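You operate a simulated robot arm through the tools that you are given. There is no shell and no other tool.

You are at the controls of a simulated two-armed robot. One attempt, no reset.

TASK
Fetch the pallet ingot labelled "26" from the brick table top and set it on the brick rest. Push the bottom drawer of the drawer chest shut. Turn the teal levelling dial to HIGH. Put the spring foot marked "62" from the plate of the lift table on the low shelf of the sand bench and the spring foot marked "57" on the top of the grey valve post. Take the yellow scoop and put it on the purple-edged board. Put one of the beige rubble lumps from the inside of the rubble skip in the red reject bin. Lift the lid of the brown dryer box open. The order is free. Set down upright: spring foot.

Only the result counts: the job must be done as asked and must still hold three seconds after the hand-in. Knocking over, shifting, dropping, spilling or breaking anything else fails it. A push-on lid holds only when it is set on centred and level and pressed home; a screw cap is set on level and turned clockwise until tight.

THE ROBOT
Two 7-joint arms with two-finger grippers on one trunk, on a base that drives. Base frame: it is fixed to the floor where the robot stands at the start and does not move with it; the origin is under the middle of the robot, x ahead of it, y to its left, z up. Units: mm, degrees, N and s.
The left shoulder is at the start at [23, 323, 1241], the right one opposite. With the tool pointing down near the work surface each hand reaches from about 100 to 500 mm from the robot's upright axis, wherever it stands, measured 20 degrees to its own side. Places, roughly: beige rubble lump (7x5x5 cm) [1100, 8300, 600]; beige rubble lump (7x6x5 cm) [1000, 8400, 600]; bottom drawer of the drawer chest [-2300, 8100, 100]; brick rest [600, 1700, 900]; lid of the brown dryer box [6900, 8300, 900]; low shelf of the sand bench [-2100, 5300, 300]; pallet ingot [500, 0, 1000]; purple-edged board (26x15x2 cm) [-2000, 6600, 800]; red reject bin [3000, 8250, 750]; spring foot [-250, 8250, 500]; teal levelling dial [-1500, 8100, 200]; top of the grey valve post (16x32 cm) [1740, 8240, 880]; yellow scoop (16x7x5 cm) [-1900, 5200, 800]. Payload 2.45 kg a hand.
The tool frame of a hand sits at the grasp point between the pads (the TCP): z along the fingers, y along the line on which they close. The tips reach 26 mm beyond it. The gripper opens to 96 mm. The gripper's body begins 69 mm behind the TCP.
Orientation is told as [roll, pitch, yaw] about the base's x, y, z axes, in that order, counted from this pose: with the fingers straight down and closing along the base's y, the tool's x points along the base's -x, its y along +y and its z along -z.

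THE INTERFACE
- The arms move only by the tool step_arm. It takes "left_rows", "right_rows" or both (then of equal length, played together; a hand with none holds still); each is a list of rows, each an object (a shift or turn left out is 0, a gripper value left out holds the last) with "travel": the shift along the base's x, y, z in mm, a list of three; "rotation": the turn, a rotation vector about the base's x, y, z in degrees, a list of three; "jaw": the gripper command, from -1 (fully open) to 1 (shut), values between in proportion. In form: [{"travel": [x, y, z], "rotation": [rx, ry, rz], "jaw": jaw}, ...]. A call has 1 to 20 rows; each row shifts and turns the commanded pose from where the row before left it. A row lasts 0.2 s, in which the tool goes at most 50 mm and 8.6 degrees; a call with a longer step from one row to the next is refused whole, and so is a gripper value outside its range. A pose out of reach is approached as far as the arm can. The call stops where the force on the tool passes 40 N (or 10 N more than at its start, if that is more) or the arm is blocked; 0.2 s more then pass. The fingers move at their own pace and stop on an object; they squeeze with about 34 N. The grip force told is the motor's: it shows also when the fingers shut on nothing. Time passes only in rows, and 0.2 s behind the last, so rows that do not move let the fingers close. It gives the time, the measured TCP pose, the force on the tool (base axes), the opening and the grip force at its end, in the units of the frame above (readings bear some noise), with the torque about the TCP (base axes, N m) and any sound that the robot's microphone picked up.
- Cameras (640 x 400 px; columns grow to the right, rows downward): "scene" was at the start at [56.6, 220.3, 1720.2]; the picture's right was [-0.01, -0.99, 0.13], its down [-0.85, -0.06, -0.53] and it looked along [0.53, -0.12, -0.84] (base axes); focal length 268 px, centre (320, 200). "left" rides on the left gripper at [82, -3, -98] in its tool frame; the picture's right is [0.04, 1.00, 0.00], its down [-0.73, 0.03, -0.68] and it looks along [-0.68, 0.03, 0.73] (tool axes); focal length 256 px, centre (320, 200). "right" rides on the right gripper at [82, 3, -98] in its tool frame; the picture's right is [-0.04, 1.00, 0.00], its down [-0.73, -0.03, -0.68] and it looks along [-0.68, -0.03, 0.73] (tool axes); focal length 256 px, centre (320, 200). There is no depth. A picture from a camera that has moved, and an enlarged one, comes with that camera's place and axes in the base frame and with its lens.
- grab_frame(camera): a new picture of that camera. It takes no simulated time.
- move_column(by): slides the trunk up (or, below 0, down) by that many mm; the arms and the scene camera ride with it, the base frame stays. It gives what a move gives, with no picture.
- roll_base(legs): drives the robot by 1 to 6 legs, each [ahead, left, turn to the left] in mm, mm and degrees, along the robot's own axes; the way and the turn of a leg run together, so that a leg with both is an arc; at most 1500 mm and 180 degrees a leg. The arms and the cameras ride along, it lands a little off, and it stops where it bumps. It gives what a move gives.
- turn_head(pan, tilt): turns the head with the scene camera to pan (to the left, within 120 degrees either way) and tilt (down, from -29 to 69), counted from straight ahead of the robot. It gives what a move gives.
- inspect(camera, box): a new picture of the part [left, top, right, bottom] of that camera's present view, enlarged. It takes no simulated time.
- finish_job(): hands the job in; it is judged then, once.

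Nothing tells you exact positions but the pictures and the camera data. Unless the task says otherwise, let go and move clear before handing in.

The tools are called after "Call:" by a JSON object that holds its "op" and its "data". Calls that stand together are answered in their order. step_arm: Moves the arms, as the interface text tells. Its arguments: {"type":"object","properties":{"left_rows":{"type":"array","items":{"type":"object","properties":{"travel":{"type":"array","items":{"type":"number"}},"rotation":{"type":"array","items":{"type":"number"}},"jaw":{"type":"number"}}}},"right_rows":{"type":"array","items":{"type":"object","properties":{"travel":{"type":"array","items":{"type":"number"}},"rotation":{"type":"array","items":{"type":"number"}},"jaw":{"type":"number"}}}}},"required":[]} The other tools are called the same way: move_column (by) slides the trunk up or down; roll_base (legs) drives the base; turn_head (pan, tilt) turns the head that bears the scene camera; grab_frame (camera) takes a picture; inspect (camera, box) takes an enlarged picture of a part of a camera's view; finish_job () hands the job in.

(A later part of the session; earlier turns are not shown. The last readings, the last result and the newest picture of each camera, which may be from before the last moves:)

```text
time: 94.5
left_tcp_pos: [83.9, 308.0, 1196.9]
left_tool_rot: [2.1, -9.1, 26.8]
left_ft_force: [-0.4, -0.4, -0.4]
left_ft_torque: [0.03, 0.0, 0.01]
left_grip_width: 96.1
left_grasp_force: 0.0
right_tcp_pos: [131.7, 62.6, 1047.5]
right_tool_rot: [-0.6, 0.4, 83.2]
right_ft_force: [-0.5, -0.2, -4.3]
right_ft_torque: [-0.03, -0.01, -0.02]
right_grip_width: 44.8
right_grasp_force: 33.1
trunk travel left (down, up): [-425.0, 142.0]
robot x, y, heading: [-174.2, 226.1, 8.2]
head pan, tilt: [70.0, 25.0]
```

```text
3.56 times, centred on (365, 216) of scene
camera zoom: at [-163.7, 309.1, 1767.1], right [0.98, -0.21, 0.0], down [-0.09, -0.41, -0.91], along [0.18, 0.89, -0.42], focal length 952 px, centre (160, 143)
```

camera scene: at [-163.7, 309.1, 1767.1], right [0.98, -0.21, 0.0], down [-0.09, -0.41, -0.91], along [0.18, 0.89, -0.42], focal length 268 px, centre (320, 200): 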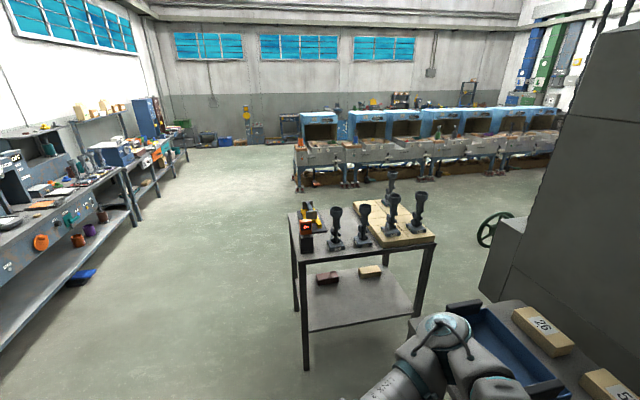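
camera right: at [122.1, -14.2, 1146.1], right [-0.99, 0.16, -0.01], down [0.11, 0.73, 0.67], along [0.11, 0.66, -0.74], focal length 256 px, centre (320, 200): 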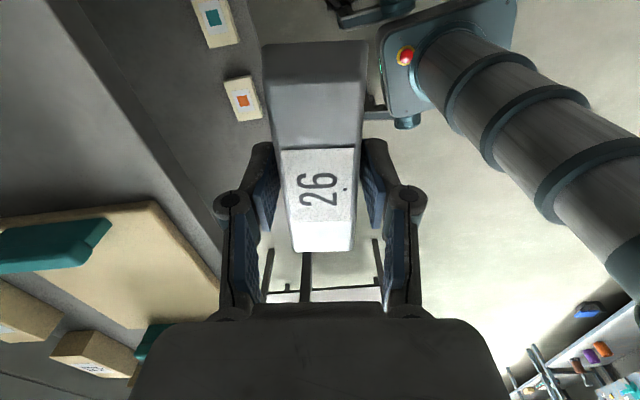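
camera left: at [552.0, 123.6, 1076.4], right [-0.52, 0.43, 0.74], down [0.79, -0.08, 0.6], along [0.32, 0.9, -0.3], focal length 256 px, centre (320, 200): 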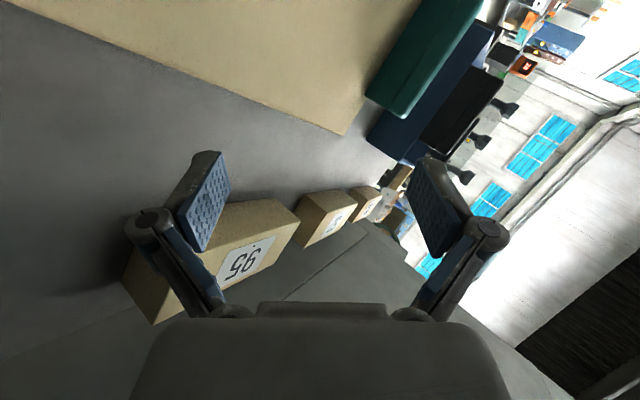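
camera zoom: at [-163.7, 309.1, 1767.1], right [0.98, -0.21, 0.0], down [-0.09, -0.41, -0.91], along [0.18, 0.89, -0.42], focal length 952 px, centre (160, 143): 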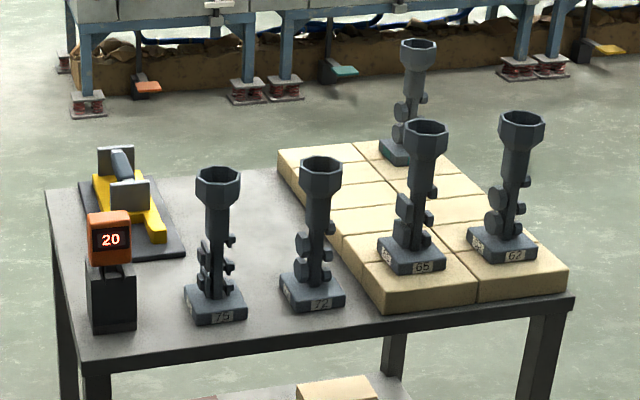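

The brick rest is two columns of bricks with castings standing on its front and back; the middle is free. I'll circle around the table's left end and approach from its far side, testing grip on the first stretch.

Call:
{"op": "roll_base", "data": {"legs": [[-60, 400, 0]]}}

Call:
{"op": "grab_frame", "data": {"camera": "right"}}

```text
time: 97.0
left_tcp_pos: [-29.2, 690.4, 1198.4]
left_tool_rot: [2.6, -9.1, 26.4]
left_ft_force: [-0.2, 0.4, -0.2]
left_ft_torque: [0.04, -0.04, -0.03]
left_grip_width: 96.3
left_grasp_force: 0.1
right_tcp_pos: [19.1, 445.6, 1046.1]
right_tool_rot: [-0.5, 0.2, 82.9]
right_ft_force: [-0.2, -0.7, -3.6]
right_ft_torque: [0.06, 0.01, -0.04]
right_grip_width: 44.6
right_grasp_force: 34.0
trunk travel left (down, up): [-425.0, 142.0]
robot x, y, heading: [-293.0, 618.7, 8.3]
head pan, tilt: [70.0, 25.0]
```

```text
taken
camera right: at [3.5, 366.5, 1145.2], right [-0.99, 0.16, -0.01], down [0.11, 0.73, 0.68], along [0.12, 0.67, -0.74], focal length 256 px, centre (320, 200)
```

right: 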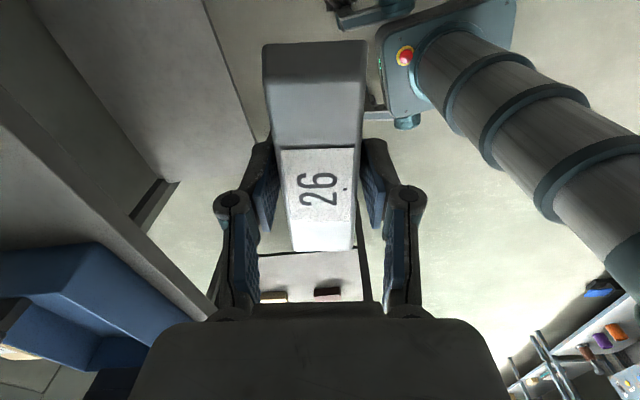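

Call:
{"op": "roll_base", "data": {"legs": [[-82, 902, 0], [144, 990, 0]]}}

Call:
{"op": "grab_frame", "data": {"camera": "right"}}

Call:
{"op": "turn_head", "data": {"pan": -60, "tilt": 30}}

Call:
{"op": "grab_frame", "data": {"camera": "scene"}}

```text
time: 106.7
left_tcp_pos: [-222.1, 2622.9, 1198.9]
left_tool_rot: [1.9, -9.2, 26.3]
left_ft_force: [-0.3, 0.1, 0.3]
left_ft_torque: [0.03, 0.01, -0.01]
left_grip_width: 96.2
left_grasp_force: 0.0
right_tcp_pos: [-176.5, 2372.9, 1050.2]
right_tool_rot: [-0.7, 0.8, 82.5]
right_ft_force: [0.6, -0.2, -5.0]
right_ft_torque: [0.03, 0.02, -0.06]
right_grip_width: 45.0
right_grasp_force: 33.8
trunk travel left (down, up): [-425.0, 142.0]
robot x, y, heading: [-482.2, 2538.9, 7.3]
head pan, tilt: [70.0, 25.0]
```

```text
taken
camera right: at [-191.6, 2296.3, 1148.9], right [-0.99, 0.17, -0.01], down [0.12, 0.73, 0.67], along [0.12, 0.66, -0.74], focal length 256 px, centre (320, 200)
```

right: 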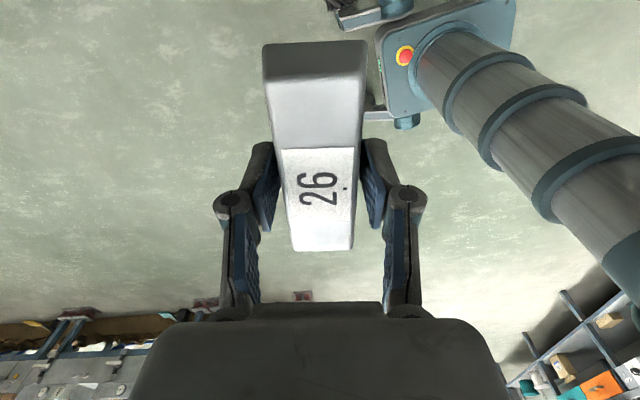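

```text
time: 108.8
left_tcp_pos: [-224.5, 2621.5, 1200.0]
left_tool_rot: [1.8, -9.3, 26.1]
left_ft_force: [-0.3, -0.5, -0.2]
left_ft_torque: [-0.02, -0.02, 0.0]
left_grip_width: 95.8
left_grasp_force: 0.1
right_tcp_pos: [-176.9, 2375.5, 1051.1]
right_tool_rot: [-0.7, 0.7, 82.3]
right_ft_force: [0.4, -0.2, -4.0]
right_ft_torque: [0.01, -0.04, 0.03]
right_grip_width: 44.7
right_grasp_force: 34.1
trunk travel left (down, up): [-425.0, 142.0]
robot x, y, heading: [-481.8, 2539.7, 7.4]
head pan, tilt: [-60.0, 30.0]
```

```text
taken
camera scene: at [-431.5, 2463.5, 1758.7], right [-0.79, -0.61, 0.0], down [-0.31, 0.4, -0.86], along [0.53, -0.69, -0.5], focal length 268 px, centre (320, 200)
```

scene: 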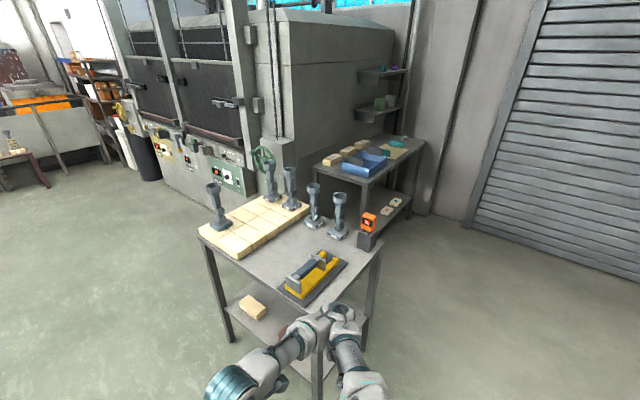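

Now turning to face the table's far side (heading −90°) and sliding over to line up with the rest.

Call:
{"op": "roll_base", "data": {"legs": [[0, 0, -97.4], [0, 1000, 0]]}}

Call:
{"op": "turn_head", "data": {"pan": 0, "tilt": 45}}

Call:
{"op": "grab_frame", "data": {"camera": "scene"}}

Call:
{"op": "grab_frame", "data": {"camera": "right"}}

```text
time: 118.2
left_tcp_pos: [565.4, 2250.8, 1200.1]
left_tool_rot: [2.1, -9.3, -72.8]
left_ft_force: [-0.4, 0.0, 1.0]
left_ft_torque: [-0.03, -0.01, -0.01]
left_grip_width: 96.2
left_grasp_force: 0.0
right_tcp_pos: [313.5, 2242.2, 1049.2]
right_tool_rot: [-0.7, 0.5, -16.4]
right_ft_force: [0.2, 0.2, -4.0]
right_ft_torque: [0.0, -0.03, 0.0]
right_grip_width: 44.8
right_grasp_force: 34.4
trunk travel left (down, up): [-425.0, 142.0]
robot x, y, heading: [527.1, 2512.7, -91.3]
head pan, tilt: [-60.0, 30.0]
```

```text
time: 119.5
left_tcp_pos: [578.8, 2253.7, 1201.0]
left_tool_rot: [1.4, -9.3, -72.6]
left_ft_force: [-0.2, 1.2, -0.4]
left_ft_torque: [0.0, 0.03, 0.02]
left_grip_width: 96.1
left_grasp_force: 0.0
right_tcp_pos: [324.8, 2243.1, 1051.6]
right_tool_rot: [-0.9, 1.0, -16.8]
right_ft_force: [0.2, 0.2, -4.5]
right_ft_torque: [0.02, -0.02, -0.01]
right_grip_width: 44.9
right_grasp_force: 34.1
trunk travel left (down, up): [-425.0, 142.0]
robot x, y, heading: [525.6, 2516.8, -90.9]
head pan, tilt: [0.0, 45.0]
```

```text
taken
camera scene: at [530.1, 2440.9, 1736.1], right [-1.0, 0.02, 0.0], down [0.01, 0.71, -0.7], along [-0.02, -0.7, -0.71], focal length 268 px, centre (320, 200)
```

scene: 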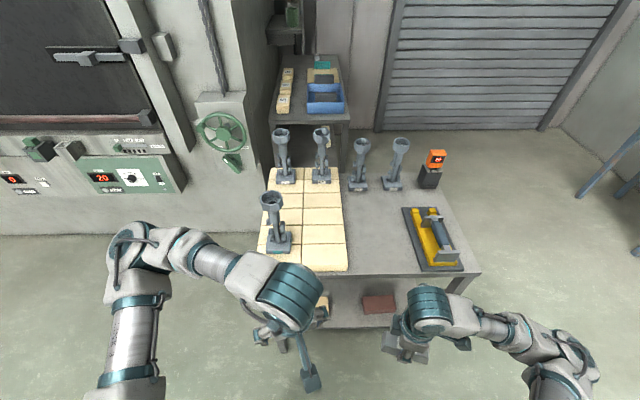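

```text
taken
camera right: at [250.2, 2272.1, 1152.1], right [0.33, 0.94, -0.02], down [0.71, -0.23, 0.66], along [0.62, -0.23, -0.75], focal length 256 px, centre (320, 200)
```

right: 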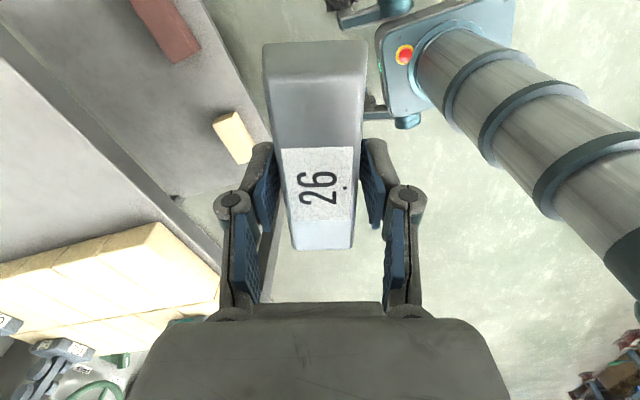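

I see the whole rest now: it spans about x 410–745, y 1460–1956, with its near-right part (around [500, 1845]) free. Moving in closer.

Call:
{"op": "roll_base", "data": {"legs": [[240, 75, 0.9]]}}

Call:
{"op": "turn_head", "data": {"pan": -10, "tilt": 60}}

Call:
{"op": "grab_frame", "data": {"camera": "scene"}}

Call:
{"op": "grab_frame", "data": {"camera": "right"}}

```text
time: 121.3
left_tcp_pos: [653.6, 2021.4, 1199.1]
left_tool_rot: [1.3, -9.3, -71.9]
left_ft_force: [0.1, 0.3, -0.1]
left_ft_torque: [0.01, 0.01, -0.01]
left_grip_width: 96.1
left_grasp_force: 0.0
right_tcp_pos: [400.9, 2008.1, 1052.2]
right_tool_rot: [-1.0, 1.0, -16.2]
right_ft_force: [-0.3, -0.2, -3.4]
right_ft_torque: [-0.03, 0.01, -0.01]
right_grip_width: 44.6
right_grasp_force: 34.2
trunk travel left (down, up): [-425.0, 142.0]
robot x, y, heading: [597.6, 2285.3, -90.7]
head pan, tilt: [0.0, 45.0]
```

```text
time: 122.1
left_tcp_pos: [651.7, 2021.8, 1200.4]
left_tool_rot: [1.5, -9.4, -71.9]
left_ft_force: [0.3, -0.3, 0.4]
left_ft_torque: [-0.01, 0.0, 0.0]
left_grip_width: 96.0
left_grasp_force: 0.1
right_tcp_pos: [398.3, 2006.6, 1051.0]
right_tool_rot: [-0.8, 1.0, -16.6]
right_ft_force: [0.1, -0.4, -4.9]
right_ft_torque: [0.05, -0.02, 0.02]
right_grip_width: 44.5
right_grasp_force: 33.9
trunk travel left (down, up): [-425.0, 142.0]
robot x, y, heading: [602.2, 2283.9, -90.8]
head pan, tilt: [-10.0, 60.0]
```

```text
taken
camera scene: at [584.8, 2221.6, 1716.7], right [-0.98, 0.18, 0.0], down [0.16, 0.85, -0.5], along [-0.09, -0.49, -0.87], focal length 268 px, centre (320, 200)
```

scene: 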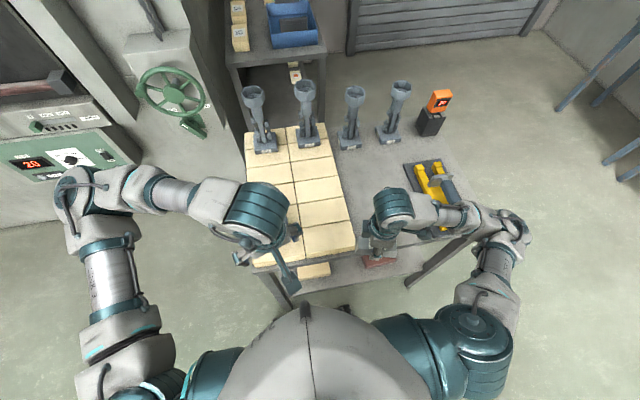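

```text
taken
camera right: at [322.5, 2034.8, 1151.6], right [0.32, 0.95, -0.01], down [0.71, -0.23, 0.67], along [0.63, -0.23, -0.75], focal length 256 px, centre (320, 200)
```

right: 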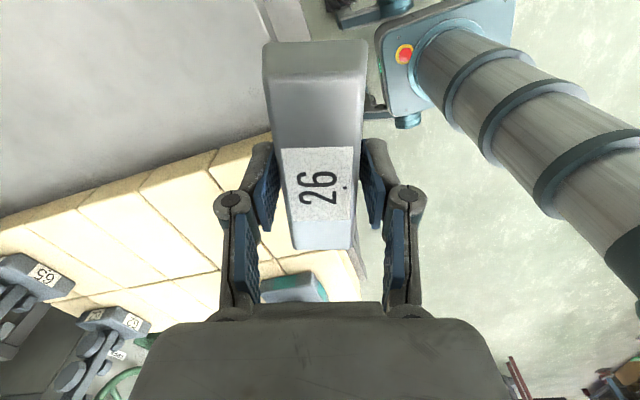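

Clear free area confirmed at around [505, 1850]. Moving the ingot over it with gentle ramps.

Call:
{"op": "step_arm", "data": {"right_rows": [{"travel": [1.7, -2.5, 0], "jaw": 1}, {"travel": [3.4, -5, 0], "jaw": 1}, {"travel": [5, -7.4, 0], "jaw": 1}, {"travel": [6.7, -9.9, 0], "jaw": 1}, {"travel": [6.7, -9.9, 0], "jaw": 1}, {"travel": [6.7, -9.9, 0], "jaw": 1}, {"travel": [6.7, -9.9, 0], "jaw": 1}, {"travel": [6.7, -9.9, 0], "jaw": 1}, {"travel": [6.7, -9.9, 0], "jaw": 1}, {"travel": [6.7, -9.9, 0], "jaw": 1}, {"travel": [6.7, -9.9, 0], "jaw": 1}, {"travel": [6.7, -9.9, 0], "jaw": 1}, {"travel": [6.7, -9.9, 0], "jaw": 1}, {"travel": [6.7, -9.9, 0], "jaw": 1}, {"travel": [6.7, -9.9, 0], "jaw": 1}, {"travel": [5, -7.4, 0], "jaw": 1}, {"travel": [3.4, -5, 0], "jaw": 1}, {"travel": [1.7, -2.5, 0], "jaw": 1}]}}

Call:
{"op": "grab_frame", "data": {"camera": "scene"}}

Call:
{"op": "grab_frame", "data": {"camera": "right"}}

```text
time: 125.9
left_tcp_pos: [648.4, 2021.2, 1201.6]
left_tool_rot: [1.6, -9.4, -72.0]
left_ft_force: [0.2, -0.6, 0.5]
left_ft_torque: [0.0, -0.02, 0.03]
left_grip_width: 95.9
left_grasp_force: 0.1
right_tcp_pos: [497.8, 1854.7, 1052.1]
right_tool_rot: [-1.0, 0.9, -16.2]
right_ft_force: [-1.0, -0.1, -3.2]
right_ft_torque: [0.0, -0.02, 0.0]
right_grip_width: 44.8
right_grasp_force: 33.9
right hand out of reach, approached as far as the arm can: row 2
trunk travel left (down, up): [-425.0, 142.0]
robot x, y, heading: [599.7, 2281.4, -90.7]
head pan, tilt: [-10.0, 60.0]
```

```text
taken
camera scene: at [584.7, 2220.9, 1716.6], right [-0.98, 0.18, 0.0], down [0.16, 0.85, -0.5], along [-0.09, -0.49, -0.87], focal length 268 px, centre (320, 200)
```

scene: 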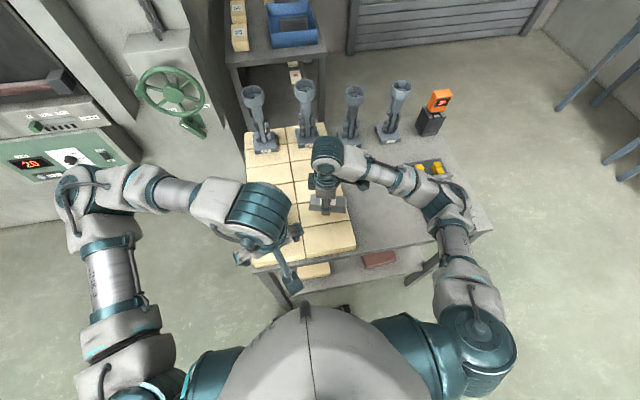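

```text
taken
camera right: at [421.6, 1883.2, 1151.8], right [0.32, 0.95, -0.02], down [0.71, -0.22, 0.67], along [0.63, -0.22, -0.74], focal length 256 px, centre (320, 200)
```

right: 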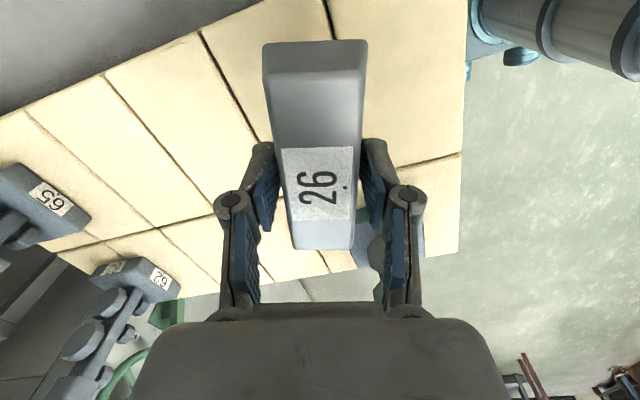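

Positioned over free bricks. Lowering gently.

Call:
{"op": "step_arm", "data": {"right_rows": [{"travel": [2, -1, -3], "jaw": 1}, {"travel": [2, -1, -6], "jaw": 1}, {"travel": [2, -1, -9], "jaw": 1}, {"travel": [0, 0, -10], "jaw": 1}, {"travel": [0, 0, -10], "jaw": 1}, {"travel": [0, 0, -10], "jaw": 1}, {"travel": [0, 0, -10], "jaw": 1}, {"travel": [0, 0, -10], "jaw": 1}, {"travel": [0, 0, -10], "jaw": 1}, {"travel": [0, 0, -8], "jaw": 1}, {"travel": [0, 0, -4], "jaw": 1}]}}

Call:
{"op": "grab_frame", "data": {"camera": "right"}}

Call:
{"op": "grab_frame", "data": {"camera": "scene"}}

```text
time: 128.2
left_tcp_pos: [647.8, 2024.4, 1202.4]
left_tool_rot: [1.5, -9.7, -72.0]
left_ft_force: [0.5, 0.4, 0.2]
left_ft_torque: [0.04, -0.01, 0.02]
left_grip_width: 96.1
left_grasp_force: 0.0
right_tcp_pos: [502.4, 1854.0, 972.0]
right_tool_rot: [-1.6, 0.5, -16.1]
right_ft_force: [-1.7, 11.5, 18.0]
right_ft_torque: [0.7, 0.33, -0.09]
right_grip_width: 44.6
right_grasp_force: 33.3
trunk travel left (down, up): [-425.0, 142.0]
robot x, y, heading: [599.7, 2278.9, -90.8]
head pan, tilt: [-10.0, 60.0]
stopped in row 11 (right hand): the force on the tool passed its limit at 47 N (the readings are from after the stop); the commanded pose is now the measured one
```

```text
taken
camera right: at [427.1, 1883.0, 1070.7], right [0.31, 0.95, -0.03], down [0.71, -0.21, 0.67], along [0.63, -0.23, -0.74], focal length 256 px, centre (320, 200)
```

right: 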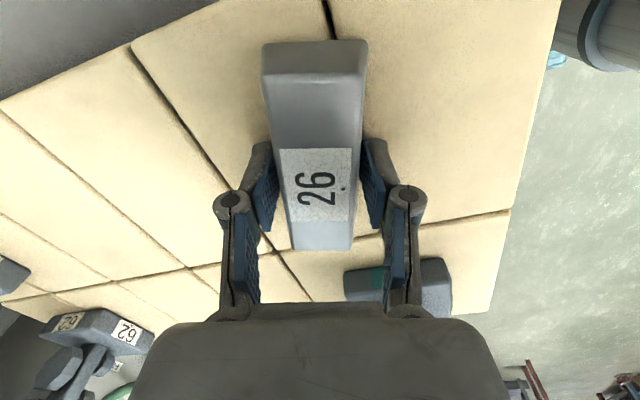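

```text
taken
camera scene: at [584.0, 2225.5, 1716.9], right [-0.98, 0.18, 0.0], down [0.16, 0.85, -0.5], along [-0.09, -0.49, -0.87], focal length 268 px, centre (320, 200)
```

scene: 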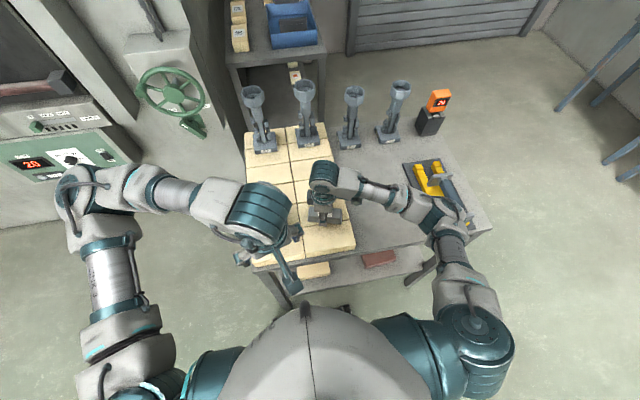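

Contact with the brick top (TCP z≈972). Releasing gently, then rising clear.

Call:
{"op": "step_arm", "data": {"right_rows": [{"travel": [0, 0, 0], "jaw": -0.1}, {"travel": [0, 0, 0], "jaw": -0.5}, {"travel": [0, 0, 0], "jaw": -1}, {"travel": [0, 0, 0], "jaw": -1}]}}

Call:
{"op": "grab_frame", "data": {"camera": "right"}}

```text
time: 129.2
left_tcp_pos: [649.8, 2023.6, 1202.0]
left_tool_rot: [1.6, -9.6, -72.1]
left_ft_force: [0.2, -0.8, 0.1]
left_ft_torque: [0.03, -0.03, 0.02]
left_grip_width: 96.0
left_grasp_force: 0.1
right_tcp_pos: [503.4, 1851.6, 970.2]
right_tool_rot: [-1.7, 0.5, -16.2]
right_ft_force: [1.2, -0.3, 0.2]
right_ft_torque: [-0.03, 0.02, -0.01]
right_grip_width: 96.3
right_grasp_force: 0.2
trunk travel left (down, up): [-425.0, 142.0]
robot x, y, heading: [598.6, 2281.8, -90.6]
head pan, tilt: [-10.0, 60.0]
```

```text
taken
camera right: at [427.2, 1880.9, 1069.1], right [0.32, 0.95, -0.03], down [0.71, -0.22, 0.67], along [0.63, -0.23, -0.74], focal length 256 px, centre (320, 200)
```

right: 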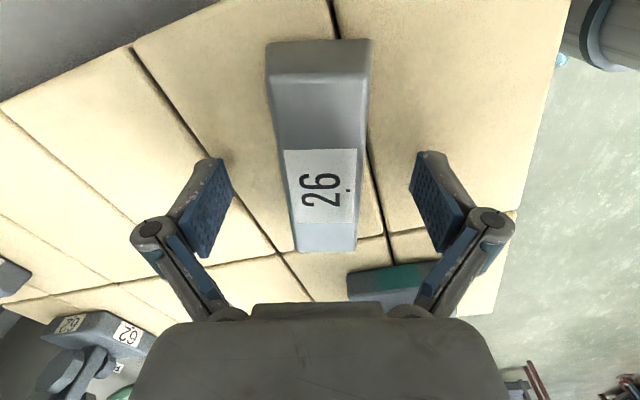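

Ingot is set down on the bricks. Raising the hand straight up and backing away.

Call:
{"op": "step_arm", "data": {"right_rows": [{"travel": [0, 0, 8]}, {"travel": [0, 0, 15]}, {"travel": [0, 0, 20]}, {"travel": [0, 0, 25]}, {"travel": [0, 0, 25]}, {"travel": [0, 0, 25]}, {"travel": [0, 10, 25]}, {"travel": [0, 15, 15]}, {"travel": [-5, 20, 5]}, {"travel": [-10, 20, 0]}, {"travel": [-10, 20, 0]}, {"travel": [-10, 20, 0]}, {"travel": [-10, 20, 0]}]}}

Call:
{"op": "grab_frame", "data": {"camera": "scene"}}

```text
time: 132.0
left_tcp_pos: [647.9, 2023.3, 1201.3]
left_tool_rot: [1.6, -9.7, -72.0]
left_ft_force: [0.3, 0.7, -0.1]
left_ft_torque: [-0.05, -0.06, 0.0]
left_grip_width: 95.9
left_grasp_force: 0.0
right_tcp_pos: [459.0, 1977.1, 1132.0]
right_tool_rot: [-1.7, 0.5, -16.1]
right_ft_force: [0.5, -0.9, -0.6]
right_ft_torque: [0.01, 0.0, 0.0]
right_grip_width: 95.8
right_grasp_force: 0.1
trunk travel left (down, up): [-425.0, 142.0]
robot x, y, heading: [598.2, 2282.3, -90.5]
head pan, tilt: [-10.0, 60.0]
```

```text
taken
camera scene: at [583.3, 2222.8, 1716.7], right [-0.98, 0.18, 0.0], down [0.16, 0.85, -0.5], along [-0.09, -0.49, -0.87], focal length 268 px, centre (320, 200)
```

scene: 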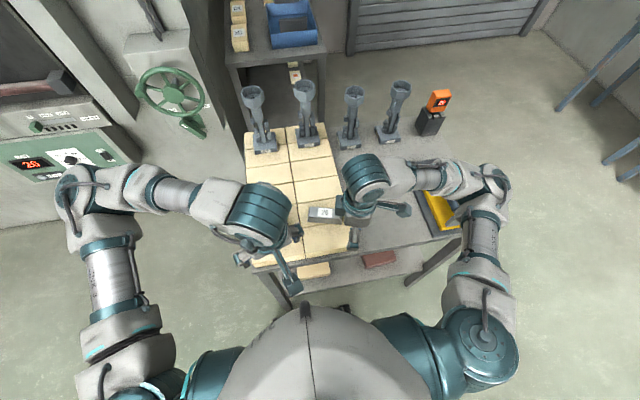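

Next is the scoop at the sand bench. I'll back away, turn to face the left-hand wall (heading 180°) and drive toward it.

Call:
{"op": "roll_base", "data": {"legs": [[-280, 0, 0], [0, 0, -90], [800, -734, 0], [800, -734, 0]]}}

Call:
{"op": "turn_head", "data": {"pan": 0, "tilt": 20}}

Call:
{"op": "grab_frame", "data": {"camera": "scene"}}

Call:
{"op": "turn_head", "data": {"pan": -60, "tilt": 20}}

Call:
{"op": "grab_frame", "data": {"camera": "scene"}}

```text
time: 148.1
left_tcp_pos: [-1210.3, 4022.6, 1202.1]
left_tool_rot: [1.6, -9.5, -162.4]
left_ft_force: [0.7, -0.4, 1.1]
left_ft_torque: [-0.01, 0.01, 0.01]
left_grip_width: 96.1
left_grasp_force: 0.0
right_tcp_pos: [-1255.3, 4212.8, 1131.9]
right_tool_rot: [-1.7, 0.5, -106.5]
right_ft_force: [-0.7, -0.2, 0.3]
right_ft_torque: [0.01, -0.02, -0.01]
right_grip_width: 96.2
right_grasp_force: 0.0
trunk travel left (down, up): [-425.0, 142.0]
robot x, y, heading: [-949.3, 4073.8, 178.9]
head pan, tilt: [-10.0, 60.0]
```

```text
time: 149.2
left_tcp_pos: [-1208.2, 4023.3, 1204.0]
left_tool_rot: [1.6, -9.7, -162.4]
left_ft_force: [0.5, 0.1, 0.8]
left_ft_torque: [0.0, 0.01, 0.03]
left_grip_width: 96.1
left_grasp_force: 0.0
right_tcp_pos: [-1253.6, 4213.7, 1132.8]
right_tool_rot: [-1.8, 0.5, -106.7]
right_ft_force: [0.0, -0.4, 0.4]
right_ft_torque: [-0.02, -0.01, -0.04]
right_grip_width: 96.1
right_grasp_force: 0.1
trunk travel left (down, up): [-425.0, 142.0]
robot x, y, heading: [-952.4, 4071.0, 178.9]
head pan, tilt: [0.0, 20.0]
```

```text
taken
camera scene: at [-1040.0, 4073.5, 1774.7], right [0.02, 1.0, 0.0], down [0.35, -0.01, -0.94], along [-0.94, 0.02, -0.35], focal length 268 px, centre (320, 200)
```

scene: 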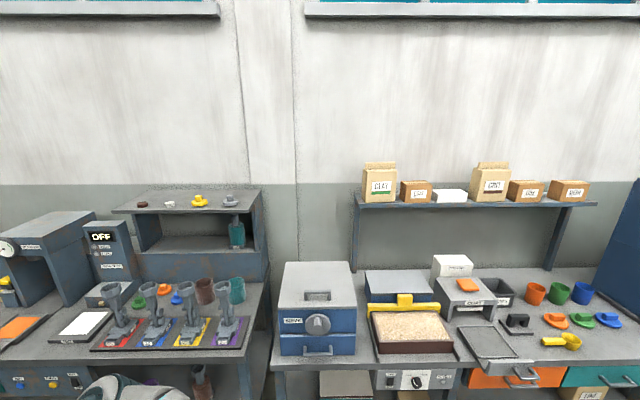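

```text
time: 150.5
left_tcp_pos: [-1207.9, 4022.6, 1203.3]
left_tool_rot: [1.5, -9.7, -162.4]
left_ft_force: [0.1, -0.7, -0.3]
left_ft_torque: [-0.01, -0.01, -0.01]
left_grip_width: 96.0
left_grasp_force: 0.2
right_tcp_pos: [-1254.2, 4214.3, 1132.4]
right_tool_rot: [-1.8, 0.5, -106.6]
right_ft_force: [0.4, 0.4, 0.9]
right_ft_torque: [-0.02, -0.02, 0.0]
right_grip_width: 95.9
right_grasp_force: 0.0
trunk travel left (down, up): [-425.0, 142.0]
robot x, y, heading: [-947.5, 4067.4, 178.7]
head pan, tilt: [-60.0, 20.0]
```

```text
taken
camera scene: at [-992.1, 4153.3, 1774.8], right [0.87, 0.49, 0.0], down [0.17, -0.3, -0.94], along [-0.45, 0.82, -0.34], focal length 268 px, centre (320, 200)
```

scene: 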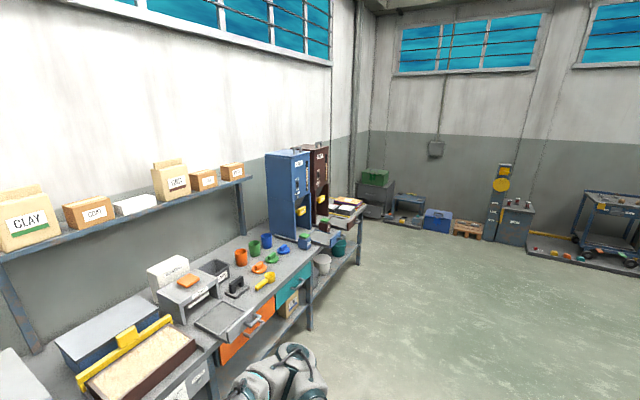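

The sand bench is along the wall with the yellow scoop near [-1880, 5115, 820]. Driving to stand in front of it.

Call:
{"op": "roll_base", "data": {"legs": [[380, -880, 1]]}}

Call:
{"op": "turn_head", "data": {"pan": -10, "tilt": 50}}

Call:
{"op": "grab_frame", "data": {"camera": "scene"}}

```text
time: 155.4
left_tcp_pos: [-1579.2, 4878.1, 1201.3]
left_tool_rot: [1.2, -9.6, -161.1]
left_ft_force: [-0.9, 0.0, 1.0]
left_ft_torque: [-0.04, -0.01, 0.01]
left_grip_width: 96.1
left_grasp_force: 0.1
right_tcp_pos: [-1630.3, 5067.5, 1133.8]
right_tool_rot: [-1.9, 0.8, -105.4]
right_ft_force: [0.5, -0.1, -0.6]
right_ft_torque: [0.04, 0.03, -0.02]
right_grip_width: 96.0
right_grasp_force: 0.0
trunk travel left (down, up): [-425.0, 142.0]
robot x, y, heading: [-1325.4, 4942.2, -179.8]
head pan, tilt: [-60.0, 20.0]
```

```text
time: 156.6
left_tcp_pos: [-1577.5, 4881.0, 1204.7]
left_tool_rot: [1.3, -9.9, -161.1]
left_ft_force: [0.5, 0.6, -1.0]
left_ft_torque: [0.03, -0.04, -0.01]
left_grip_width: 96.0
left_grasp_force: 0.1
right_tcp_pos: [-1627.3, 5072.4, 1135.0]
right_tool_rot: [-2.0, 0.7, -105.4]
right_ft_force: [-0.2, -0.5, 0.3]
right_ft_torque: [-0.02, 0.01, 0.02]
right_grip_width: 96.1
right_grasp_force: 0.0
trunk travel left (down, up): [-425.0, 142.0]
robot x, y, heading: [-1326.3, 4941.0, -179.6]
head pan, tilt: [-10.0, 50.0]
```

```text
taken
camera scene: at [-1396.1, 4948.3, 1729.3], right [0.17, 0.99, 0.0], down [0.76, -0.13, -0.64], along [-0.63, 0.11, -0.77], focal length 268 px, centre (320, 200)
```

scene: 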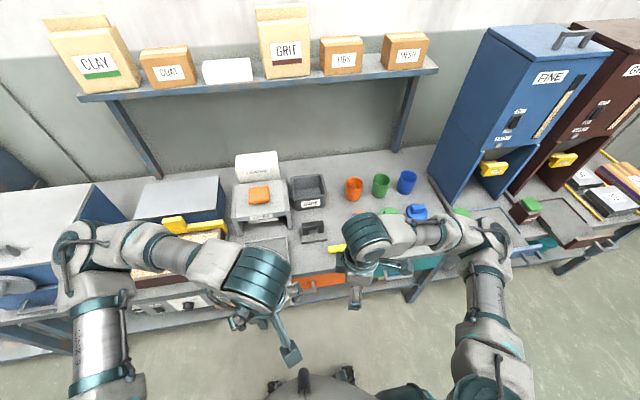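

The right arm hides the scoop. I'll rotate the right hand to face forward so its camera can see it.

Call:
{"op": "step_arm", "data": {"right_rows": [{"rotation": [0, 0, -8.3]}, {"rotation": [0, 0, -8.3]}, {"rotation": [0, 0, -8.3]}, {"rotation": [0, 0, -8.3]}, {"rotation": [0, 0, -8.3]}, {"rotation": [0, 0, -8.3]}, {"rotation": [0, 0, -8.3]}, {"rotation": [0, 0, -8.3]}, {"rotation": [0, 0, -8.2]}]}}

Call:
{"op": "grab_frame", "data": {"camera": "right"}}

Call:
{"op": "grab_frame", "data": {"camera": "scene"}}

```text
time: 158.6
left_tcp_pos: [-1576.9, 4885.1, 1202.8]
left_tool_rot: [1.4, -9.8, -161.2]
left_ft_force: [-0.3, -0.3, -0.3]
left_ft_torque: [-0.03, 0.0, 0.0]
left_grip_width: 96.0
left_grasp_force: 0.0
right_tcp_pos: [-1627.9, 5075.6, 1134.4]
right_tool_rot: [-2.0, 0.5, 179.9]
right_ft_force: [0.4, -0.1, -0.1]
right_ft_torque: [0.03, -0.01, -0.01]
right_grip_width: 96.0
right_grasp_force: 0.0
trunk travel left (down, up): [-425.0, 142.0]
robot x, y, heading: [-1327.9, 4937.7, -179.6]
head pan, tilt: [-10.0, 50.0]
```

```text
taken
camera right: at [-1547.3, 5068.8, 1233.5], right [-0.04, -1.0, -0.03], down [-0.74, 0.01, 0.67], along [-0.67, 0.05, -0.74], focal length 256 px, centre (320, 200)
```

right: 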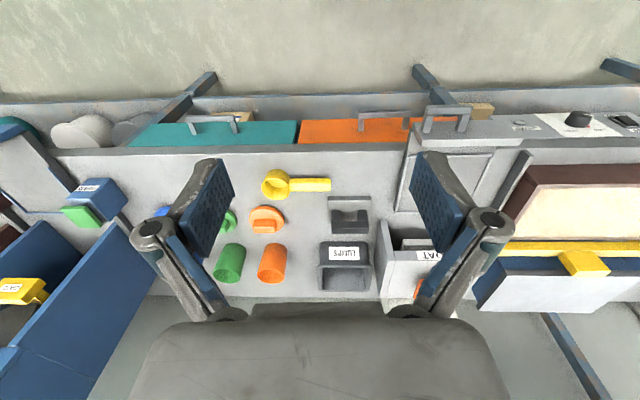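

```text
taken
camera scene: at [-1396.2, 4953.5, 1729.2], right [0.17, 0.99, 0.0], down [0.76, -0.13, -0.64], along [-0.63, 0.11, -0.77], focal length 268 px, centre (320, 200)
```

scene: 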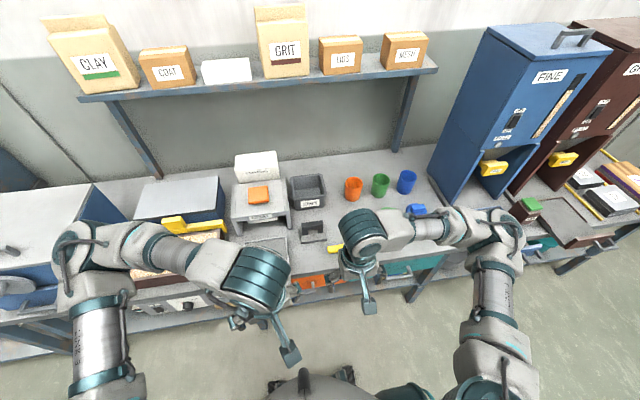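

I can see the yellow scoop (bowl at larger y, handle pointing to −y). Zooming for its geometry, and looking along toward the purple-edged board.

Call:
{"op": "inspect", "data": {"camera": "right", "box": [225, 135, 385, 235]}}

Call:
{"op": "turn_head", "data": {"pan": -75, "tilt": 30}}

Call:
{"op": "grab_frame", "data": {"camera": "scene"}}

```text
4.00 times, centred on (305, 185) of right
camera zoom: at [-1547.3, 5068.8, 1233.5], right [-0.04, -1.0, -0.03], down [-0.74, 0.01, 0.67], along [-0.67, 0.05, -0.74], focal length 1024 px, centre (380, 260)
```

zoom: 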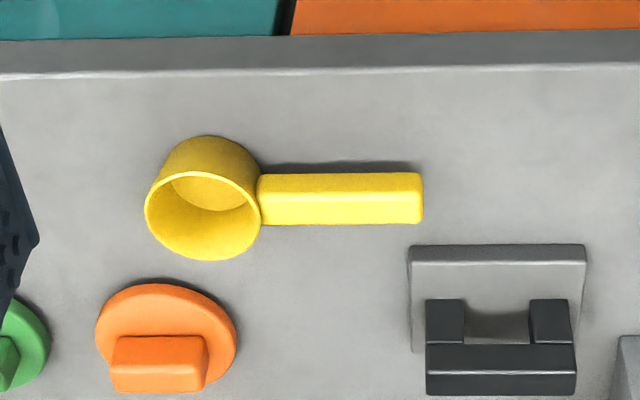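

```text
time: 159.9
left_tcp_pos: [-1578.5, 4885.1, 1202.4]
left_tool_rot: [1.3, -9.8, -161.2]
left_ft_force: [0.6, 0.0, -0.5]
left_ft_torque: [-0.04, -0.01, -0.03]
left_grip_width: 95.9
left_grasp_force: 0.0
right_tcp_pos: [-1627.7, 5074.0, 1134.1]
right_tool_rot: [-2.0, 0.5, -180.0]
right_ft_force: [0.5, -1.3, -0.3]
right_ft_torque: [-0.02, 0.02, -0.03]
right_grip_width: 95.9
right_grasp_force: 0.0
trunk travel left (down, up): [-425.0, 142.0]
robot x, y, heading: [-1324.7, 4943.2, -180.0]
head pan, tilt: [-75.0, 30.0]
```

```text
taken
camera scene: at [-1344.3, 5028.2, 1758.8], right [0.96, 0.26, 0.0], down [0.13, -0.48, -0.86], along [-0.23, 0.84, -0.5], focal length 268 px, centre (320, 200)
```

scene: 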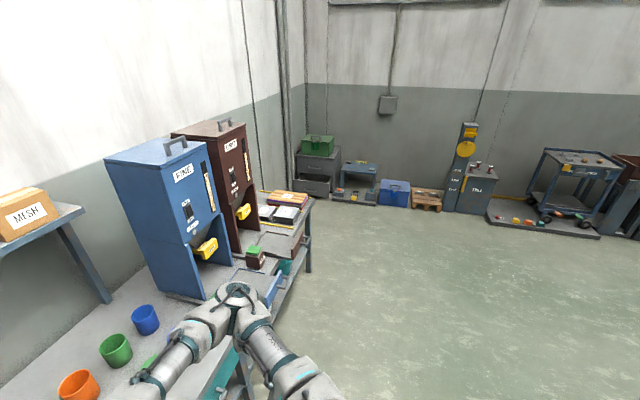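

The scoop is about 580 mm ahead; I'll move 110 mm closer, then bring the right hand over it.

Call:
{"op": "roll_base", "data": {"legs": [[110, 0, 0]]}}

Call:
{"op": "turn_head", "data": {"pan": -15, "tilt": 60}}

Call:
{"op": "step_arm", "data": {"right_rows": [{"travel": [-15, 5, -10]}, {"travel": [-15, 5, -15]}, {"travel": [-15, 5, -20]}, {"travel": [-15, 5, -20]}, {"travel": [-10, 5, -20]}, {"travel": [-10, 5, -15]}]}}

Call:
{"op": "grab_frame", "data": {"camera": "right"}}

Call:
{"op": "grab_frame", "data": {"camera": "scene"}}

```text
time: 161.2
left_tcp_pos: [-1689.1, 4884.2, 1203.4]
left_tool_rot: [1.4, -10.0, -161.3]
left_ft_force: [-0.2, -0.6, 0.7]
left_ft_torque: [-0.01, 0.01, 0.0]
left_grip_width: 96.2
left_grasp_force: 0.1
right_tcp_pos: [-1738.3, 5075.1, 1135.3]
right_tool_rot: [-2.1, 0.4, 179.9]
right_ft_force: [-0.8, 0.1, -0.3]
right_ft_torque: [-0.02, -0.01, -0.02]
right_grip_width: 96.3
right_grasp_force: 0.0
trunk travel left (down, up): [-425.0, 142.0]
robot x, y, heading: [-1435.5, 4939.3, -180.2]
head pan, tilt: [-75.0, 30.0]
```

```text
time: 162.5
left_tcp_pos: [-1688.8, 4885.5, 1203.0]
left_tool_rot: [1.4, -10.0, -161.3]
left_ft_force: [0.0, 0.0, -0.4]
left_ft_torque: [-0.01, -0.03, 0.02]
left_grip_width: 95.9
left_grasp_force: 0.1
right_tcp_pos: [-1738.1, 5074.6, 1135.5]
right_tool_rot: [-2.0, 0.5, 179.9]
right_ft_force: [-0.7, -0.1, 0.0]
right_ft_torque: [-0.01, 0.02, 0.06]
right_grip_width: 96.2
right_grasp_force: 0.0
trunk travel left (down, up): [-425.0, 142.0]
robot x, y, heading: [-1436.6, 4940.9, -179.9]
head pan, tilt: [-15.0, 60.0]
```

```text
time: 163.9
left_tcp_pos: [-1689.8, 4887.1, 1204.0]
left_tool_rot: [1.4, -9.9, -161.3]
left_ft_force: [0.2, 0.5, -0.1]
left_ft_torque: [0.02, -0.01, 0.0]
left_grip_width: 95.9
left_grasp_force: 0.1
right_tcp_pos: [-1817.9, 5104.4, 1034.6]
right_tool_rot: [-2.0, 0.5, 179.9]
right_ft_force: [-0.4, 0.1, 0.3]
right_ft_torque: [0.04, -0.04, 0.0]
right_grip_width: 96.2
right_grasp_force: 0.1
trunk travel left (down, up): [-425.0, 142.0]
robot x, y, heading: [-1437.9, 4937.0, -180.2]
head pan, tilt: [-15.0, 60.0]
```

```text
taken
camera right: at [-1738.7, 5099.0, 1132.7], right [-0.04, -1.0, -0.03], down [-0.74, 0.01, 0.67], along [-0.67, 0.05, -0.74], focal length 256 px, centre (320, 200)
```

right: 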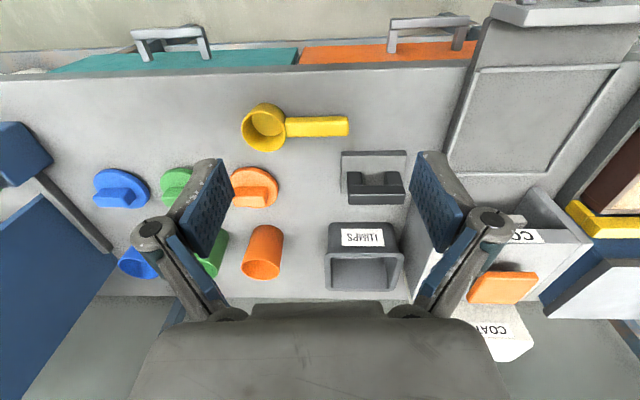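

```text
taken
camera scene: at [-1497.7, 4958.3, 1716.7], right [0.26, 0.97, 0.0], down [0.84, -0.22, -0.5], along [-0.48, 0.13, -0.87], focal length 268 px, centre (320, 200)
```

scene: 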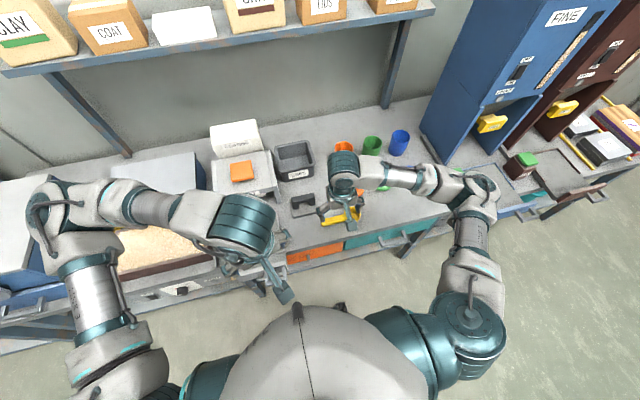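

Scoop triangulated: bowl at [-1895, 5191], rim z≈812, handle centred at [-1893, 5118]. I'll turn the right hand to close across the handle and come down above it.

Call:
{"op": "step_arm", "data": {"right_rows": [{"travel": [-7, 3, -8], "rotation": [0, 0, -8.2]}, {"travel": [-7, 3, -8], "rotation": [0, 0, -8.2]}, {"travel": [-7, 3, -8], "rotation": [0, 0, -8.2]}, {"travel": [-7, 3, -10], "rotation": [0, 0, -8.2]}, {"travel": [-7, 3, -12], "rotation": [0, 0, -8.2]}, {"travel": [-7, 3, -15], "rotation": [0, 0, -8.2]}, {"travel": [-7, 3, -15], "rotation": [0, 0, -8.2]}, {"travel": [-7, 3, -15], "rotation": [0, 0, -8.2]}, {"travel": [-7, 3, -15], "rotation": [0, 0, -8.2]}, {"travel": [-7, 3, -15], "rotation": [0, 0, -8.2]}, {"travel": [-5, 1, -15], "rotation": [2, 0, -8.0]}]}}

Call:
{"op": "grab_frame", "data": {"camera": "right"}}

Call:
{"op": "grab_frame", "data": {"camera": "scene"}}

```text
time: 166.3
left_tcp_pos: [-1688.5, 4885.1, 1204.3]
left_tool_rot: [1.5, -9.9, -161.3]
left_ft_force: [-0.5, -0.3, 0.6]
left_ft_torque: [0.0, 0.04, 0.01]
left_grip_width: 95.9
left_grasp_force: 0.1
right_tcp_pos: [-1891.8, 5136.1, 897.8]
right_tool_rot: [-2.1, -1.6, 89.8]
right_ft_force: [0.5, 0.6, 0.1]
right_ft_torque: [0.02, -0.03, 0.0]
right_grip_width: 96.0
right_grasp_force: 0.0
trunk travel left (down, up): [-425.0, 142.0]
robot x, y, heading: [-1438.8, 4942.0, -179.9]
head pan, tilt: [-15.0, 60.0]
```

```text
taken
camera right: at [-1900.2, 5052.0, 994.4], right [-1.0, 0.05, -0.04], down [0.01, 0.71, 0.7], along [0.06, 0.7, -0.71], focal length 256 px, centre (320, 200)
```

right: 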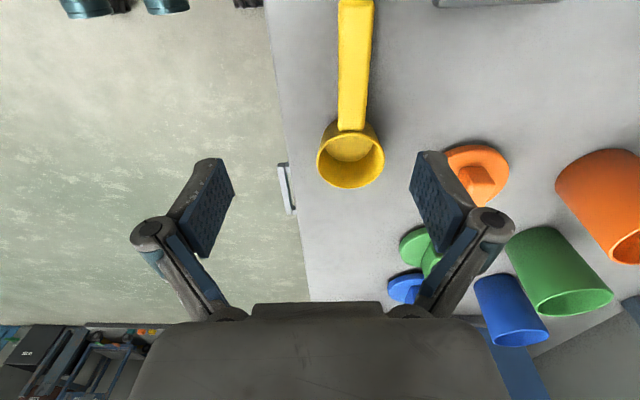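

```text
taken
camera scene: at [-1497.9, 4957.3, 1716.7], right [0.26, 0.97, 0.0], down [0.84, -0.22, -0.5], along [-0.48, 0.13, -0.87], focal length 268 px, centre (320, 200)
```

scene: 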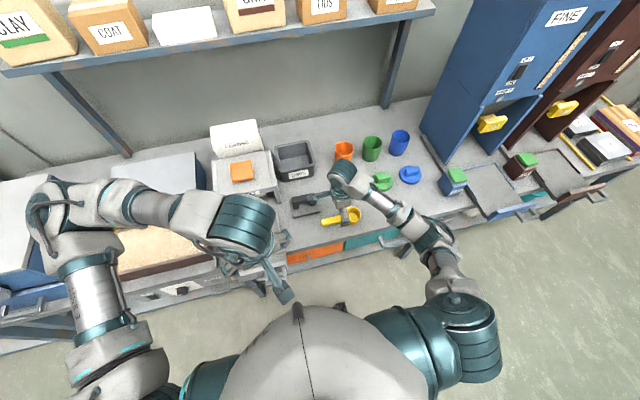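

This view shows the handle is actually near x≈-1913. Correcting and descending part way.

Call:
{"op": "step_arm", "data": {"right_rows": [{"travel": [-10, 1, -10], "rotation": [0, 0, 0]}, {"travel": [-11, 1, -20], "rotation": [1, -1, 0]}, {"travel": [0, 2, -20], "rotation": [1, -1, 0]}, {"travel": [0, 0, -15]}, {"travel": [0, 0, -10]}]}}

Call:
{"op": "grab_frame", "data": {"camera": "right"}}

```text
time: 167.5
left_tcp_pos: [-1688.4, 4884.4, 1203.7]
left_tool_rot: [1.3, -10.0, -161.2]
left_ft_force: [0.3, 0.0, -0.6]
left_ft_torque: [-0.01, -0.02, -0.02]
left_grip_width: 96.1
left_grasp_force: 0.0
right_tcp_pos: [-1913.2, 5139.3, 823.1]
right_tool_rot: [-4.1, -3.6, 90.0]
right_ft_force: [-1.3, 0.2, -1.2]
right_ft_torque: [-0.04, 0.01, -0.04]
right_grip_width: 95.8
right_grasp_force: 0.0
trunk travel left (down, up): [-425.0, 142.0]
robot x, y, heading: [-1440.0, 4938.8, -180.1]
head pan, tilt: [-15.0, 60.0]
```

```text
taken
camera right: at [-1924.8, 5053.0, 915.6], right [-1.0, 0.04, -0.07], down [-0.02, 0.69, 0.72], along [0.08, 0.72, -0.69], focal length 256 px, centre (320, 200)
```

right: 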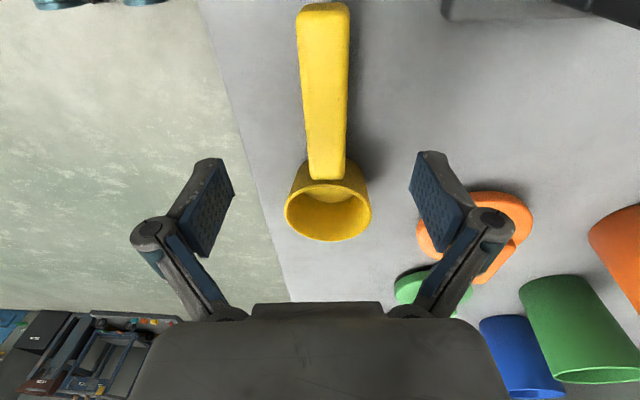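

Call:
{"op": "step_arm", "data": {"right_rows": [{"travel": [-1, 2, 0], "rotation": [-1.8, 2, 0]}, {"travel": [-1, 2, -8], "rotation": [-1.8, 2.1, 0]}, {"travel": [0, 0, -10]}, {"travel": [0, 0, -8]}]}}

Call:
{"op": "grab_frame", "data": {"camera": "right"}}

```text
time: 168.5
left_tcp_pos: [-1688.1, 4884.5, 1203.5]
left_tool_rot: [1.4, -9.9, -161.3]
left_ft_force: [0.8, 0.2, 0.0]
left_ft_torque: [0.0, -0.01, -0.02]
left_grip_width: 96.0
left_grasp_force: 0.1
right_tcp_pos: [-1916.2, 5143.4, 797.0]
right_tool_rot: [-0.1, 0.1, 90.0]
right_ft_force: [0.5, 0.2, 0.6]
right_ft_torque: [-0.03, 0.01, -0.03]
right_grip_width: 96.0
right_grasp_force: 0.2
trunk travel left (down, up): [-425.0, 142.0]
robot x, y, heading: [-1436.3, 4937.8, -180.1]
head pan, tilt: [-15.0, 60.0]
```

```text
taken
camera right: at [-1919.4, 5063.1, 896.5], right [-1.0, 0.04, 0.0], down [0.03, 0.73, 0.68], along [0.03, 0.68, -0.73], focal length 256 px, centre (320, 200)
```

right: 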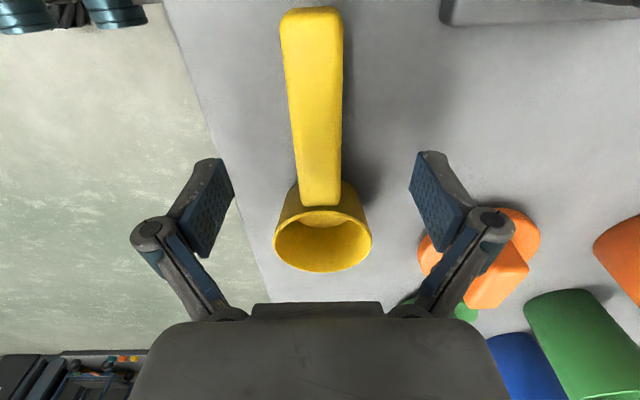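

Well centred over the handle. Lowering to about z=778 and closing gently.

Call:
{"op": "step_arm", "data": {"right_rows": [{"travel": [0, 0, -7]}, {"travel": [0, 0, -7]}, {"travel": [0, 0, -5]}]}}

Call:
{"op": "grab_frame", "data": {"camera": "right"}}

```text
time: 169.3
left_tcp_pos: [-1687.7, 4885.2, 1204.5]
left_tool_rot: [1.5, -9.9, -161.3]
left_ft_force: [-0.6, 0.2, -0.2]
left_ft_torque: [0.03, -0.02, 0.02]
left_grip_width: 96.1
left_grasp_force: 0.0
right_tcp_pos: [-1915.8, 5143.5, 777.4]
right_tool_rot: [-0.2, -0.1, 90.0]
right_ft_force: [-0.4, -0.1, -0.2]
right_ft_torque: [0.01, 0.03, 0.04]
right_grip_width: 96.1
right_grasp_force: 0.0
trunk travel left (down, up): [-425.0, 142.0]
robot x, y, heading: [-1441.7, 4939.9, -179.9]
head pan, tilt: [-15.0, 60.0]
```

```text
taken
camera right: at [-1919.5, 5063.6, 877.1], right [-1.0, 0.04, 0.0], down [0.03, 0.73, 0.68], along [0.03, 0.68, -0.73], focal length 256 px, centre (320, 200)
```

right: 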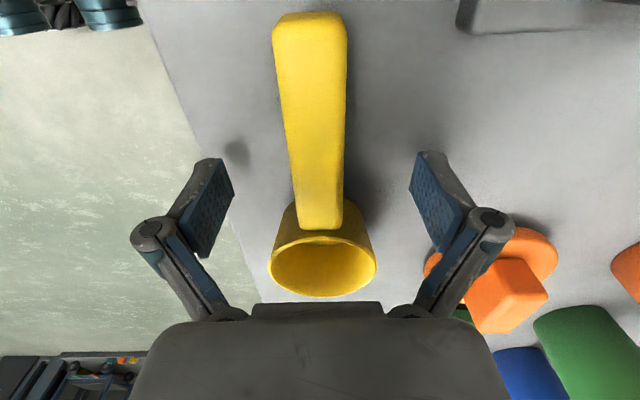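

Call:
{"op": "step_arm", "data": {"right_rows": [{"jaw": -0.4}, {"jaw": 0.0}, {"jaw": 0.25}, {"jaw": 0.4}, {"jaw": 0.5}, {"jaw": 0.6}, {"jaw": 1}, {"jaw": 1}]}}

Call:
{"op": "grab_frame", "data": {"camera": "right"}}

```text
time: 171.1
left_tcp_pos: [-1689.7, 4885.2, 1204.0]
left_tool_rot: [1.4, -9.9, -161.3]
left_ft_force: [-0.4, 0.0, -0.2]
left_ft_torque: [0.01, -0.03, 0.01]
left_grip_width: 96.1
left_grasp_force: 0.1
right_tcp_pos: [-1916.8, 5144.8, 778.1]
right_tool_rot: [-0.1, 0.1, 89.9]
right_ft_force: [-0.2, -0.1, -0.1]
right_ft_torque: [0.01, 0.0, 0.02]
right_grip_width: 22.6
right_grasp_force: 33.5
trunk travel left (down, up): [-425.0, 142.0]
robot x, y, heading: [-1439.4, 4942.5, -179.9]
head pan, tilt: [-15.0, 60.0]
```

```text
taken
camera right: at [-1919.7, 5063.5, 877.4], right [-1.0, 0.04, 0.0], down [0.03, 0.73, 0.68], along [0.03, 0.68, -0.73], focal length 256 px, centre (320, 200)
```

right: 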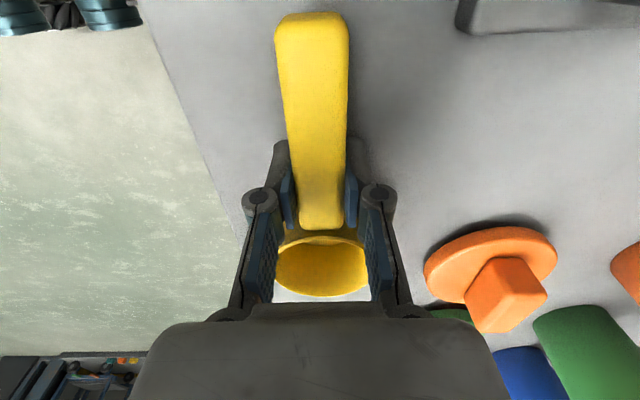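

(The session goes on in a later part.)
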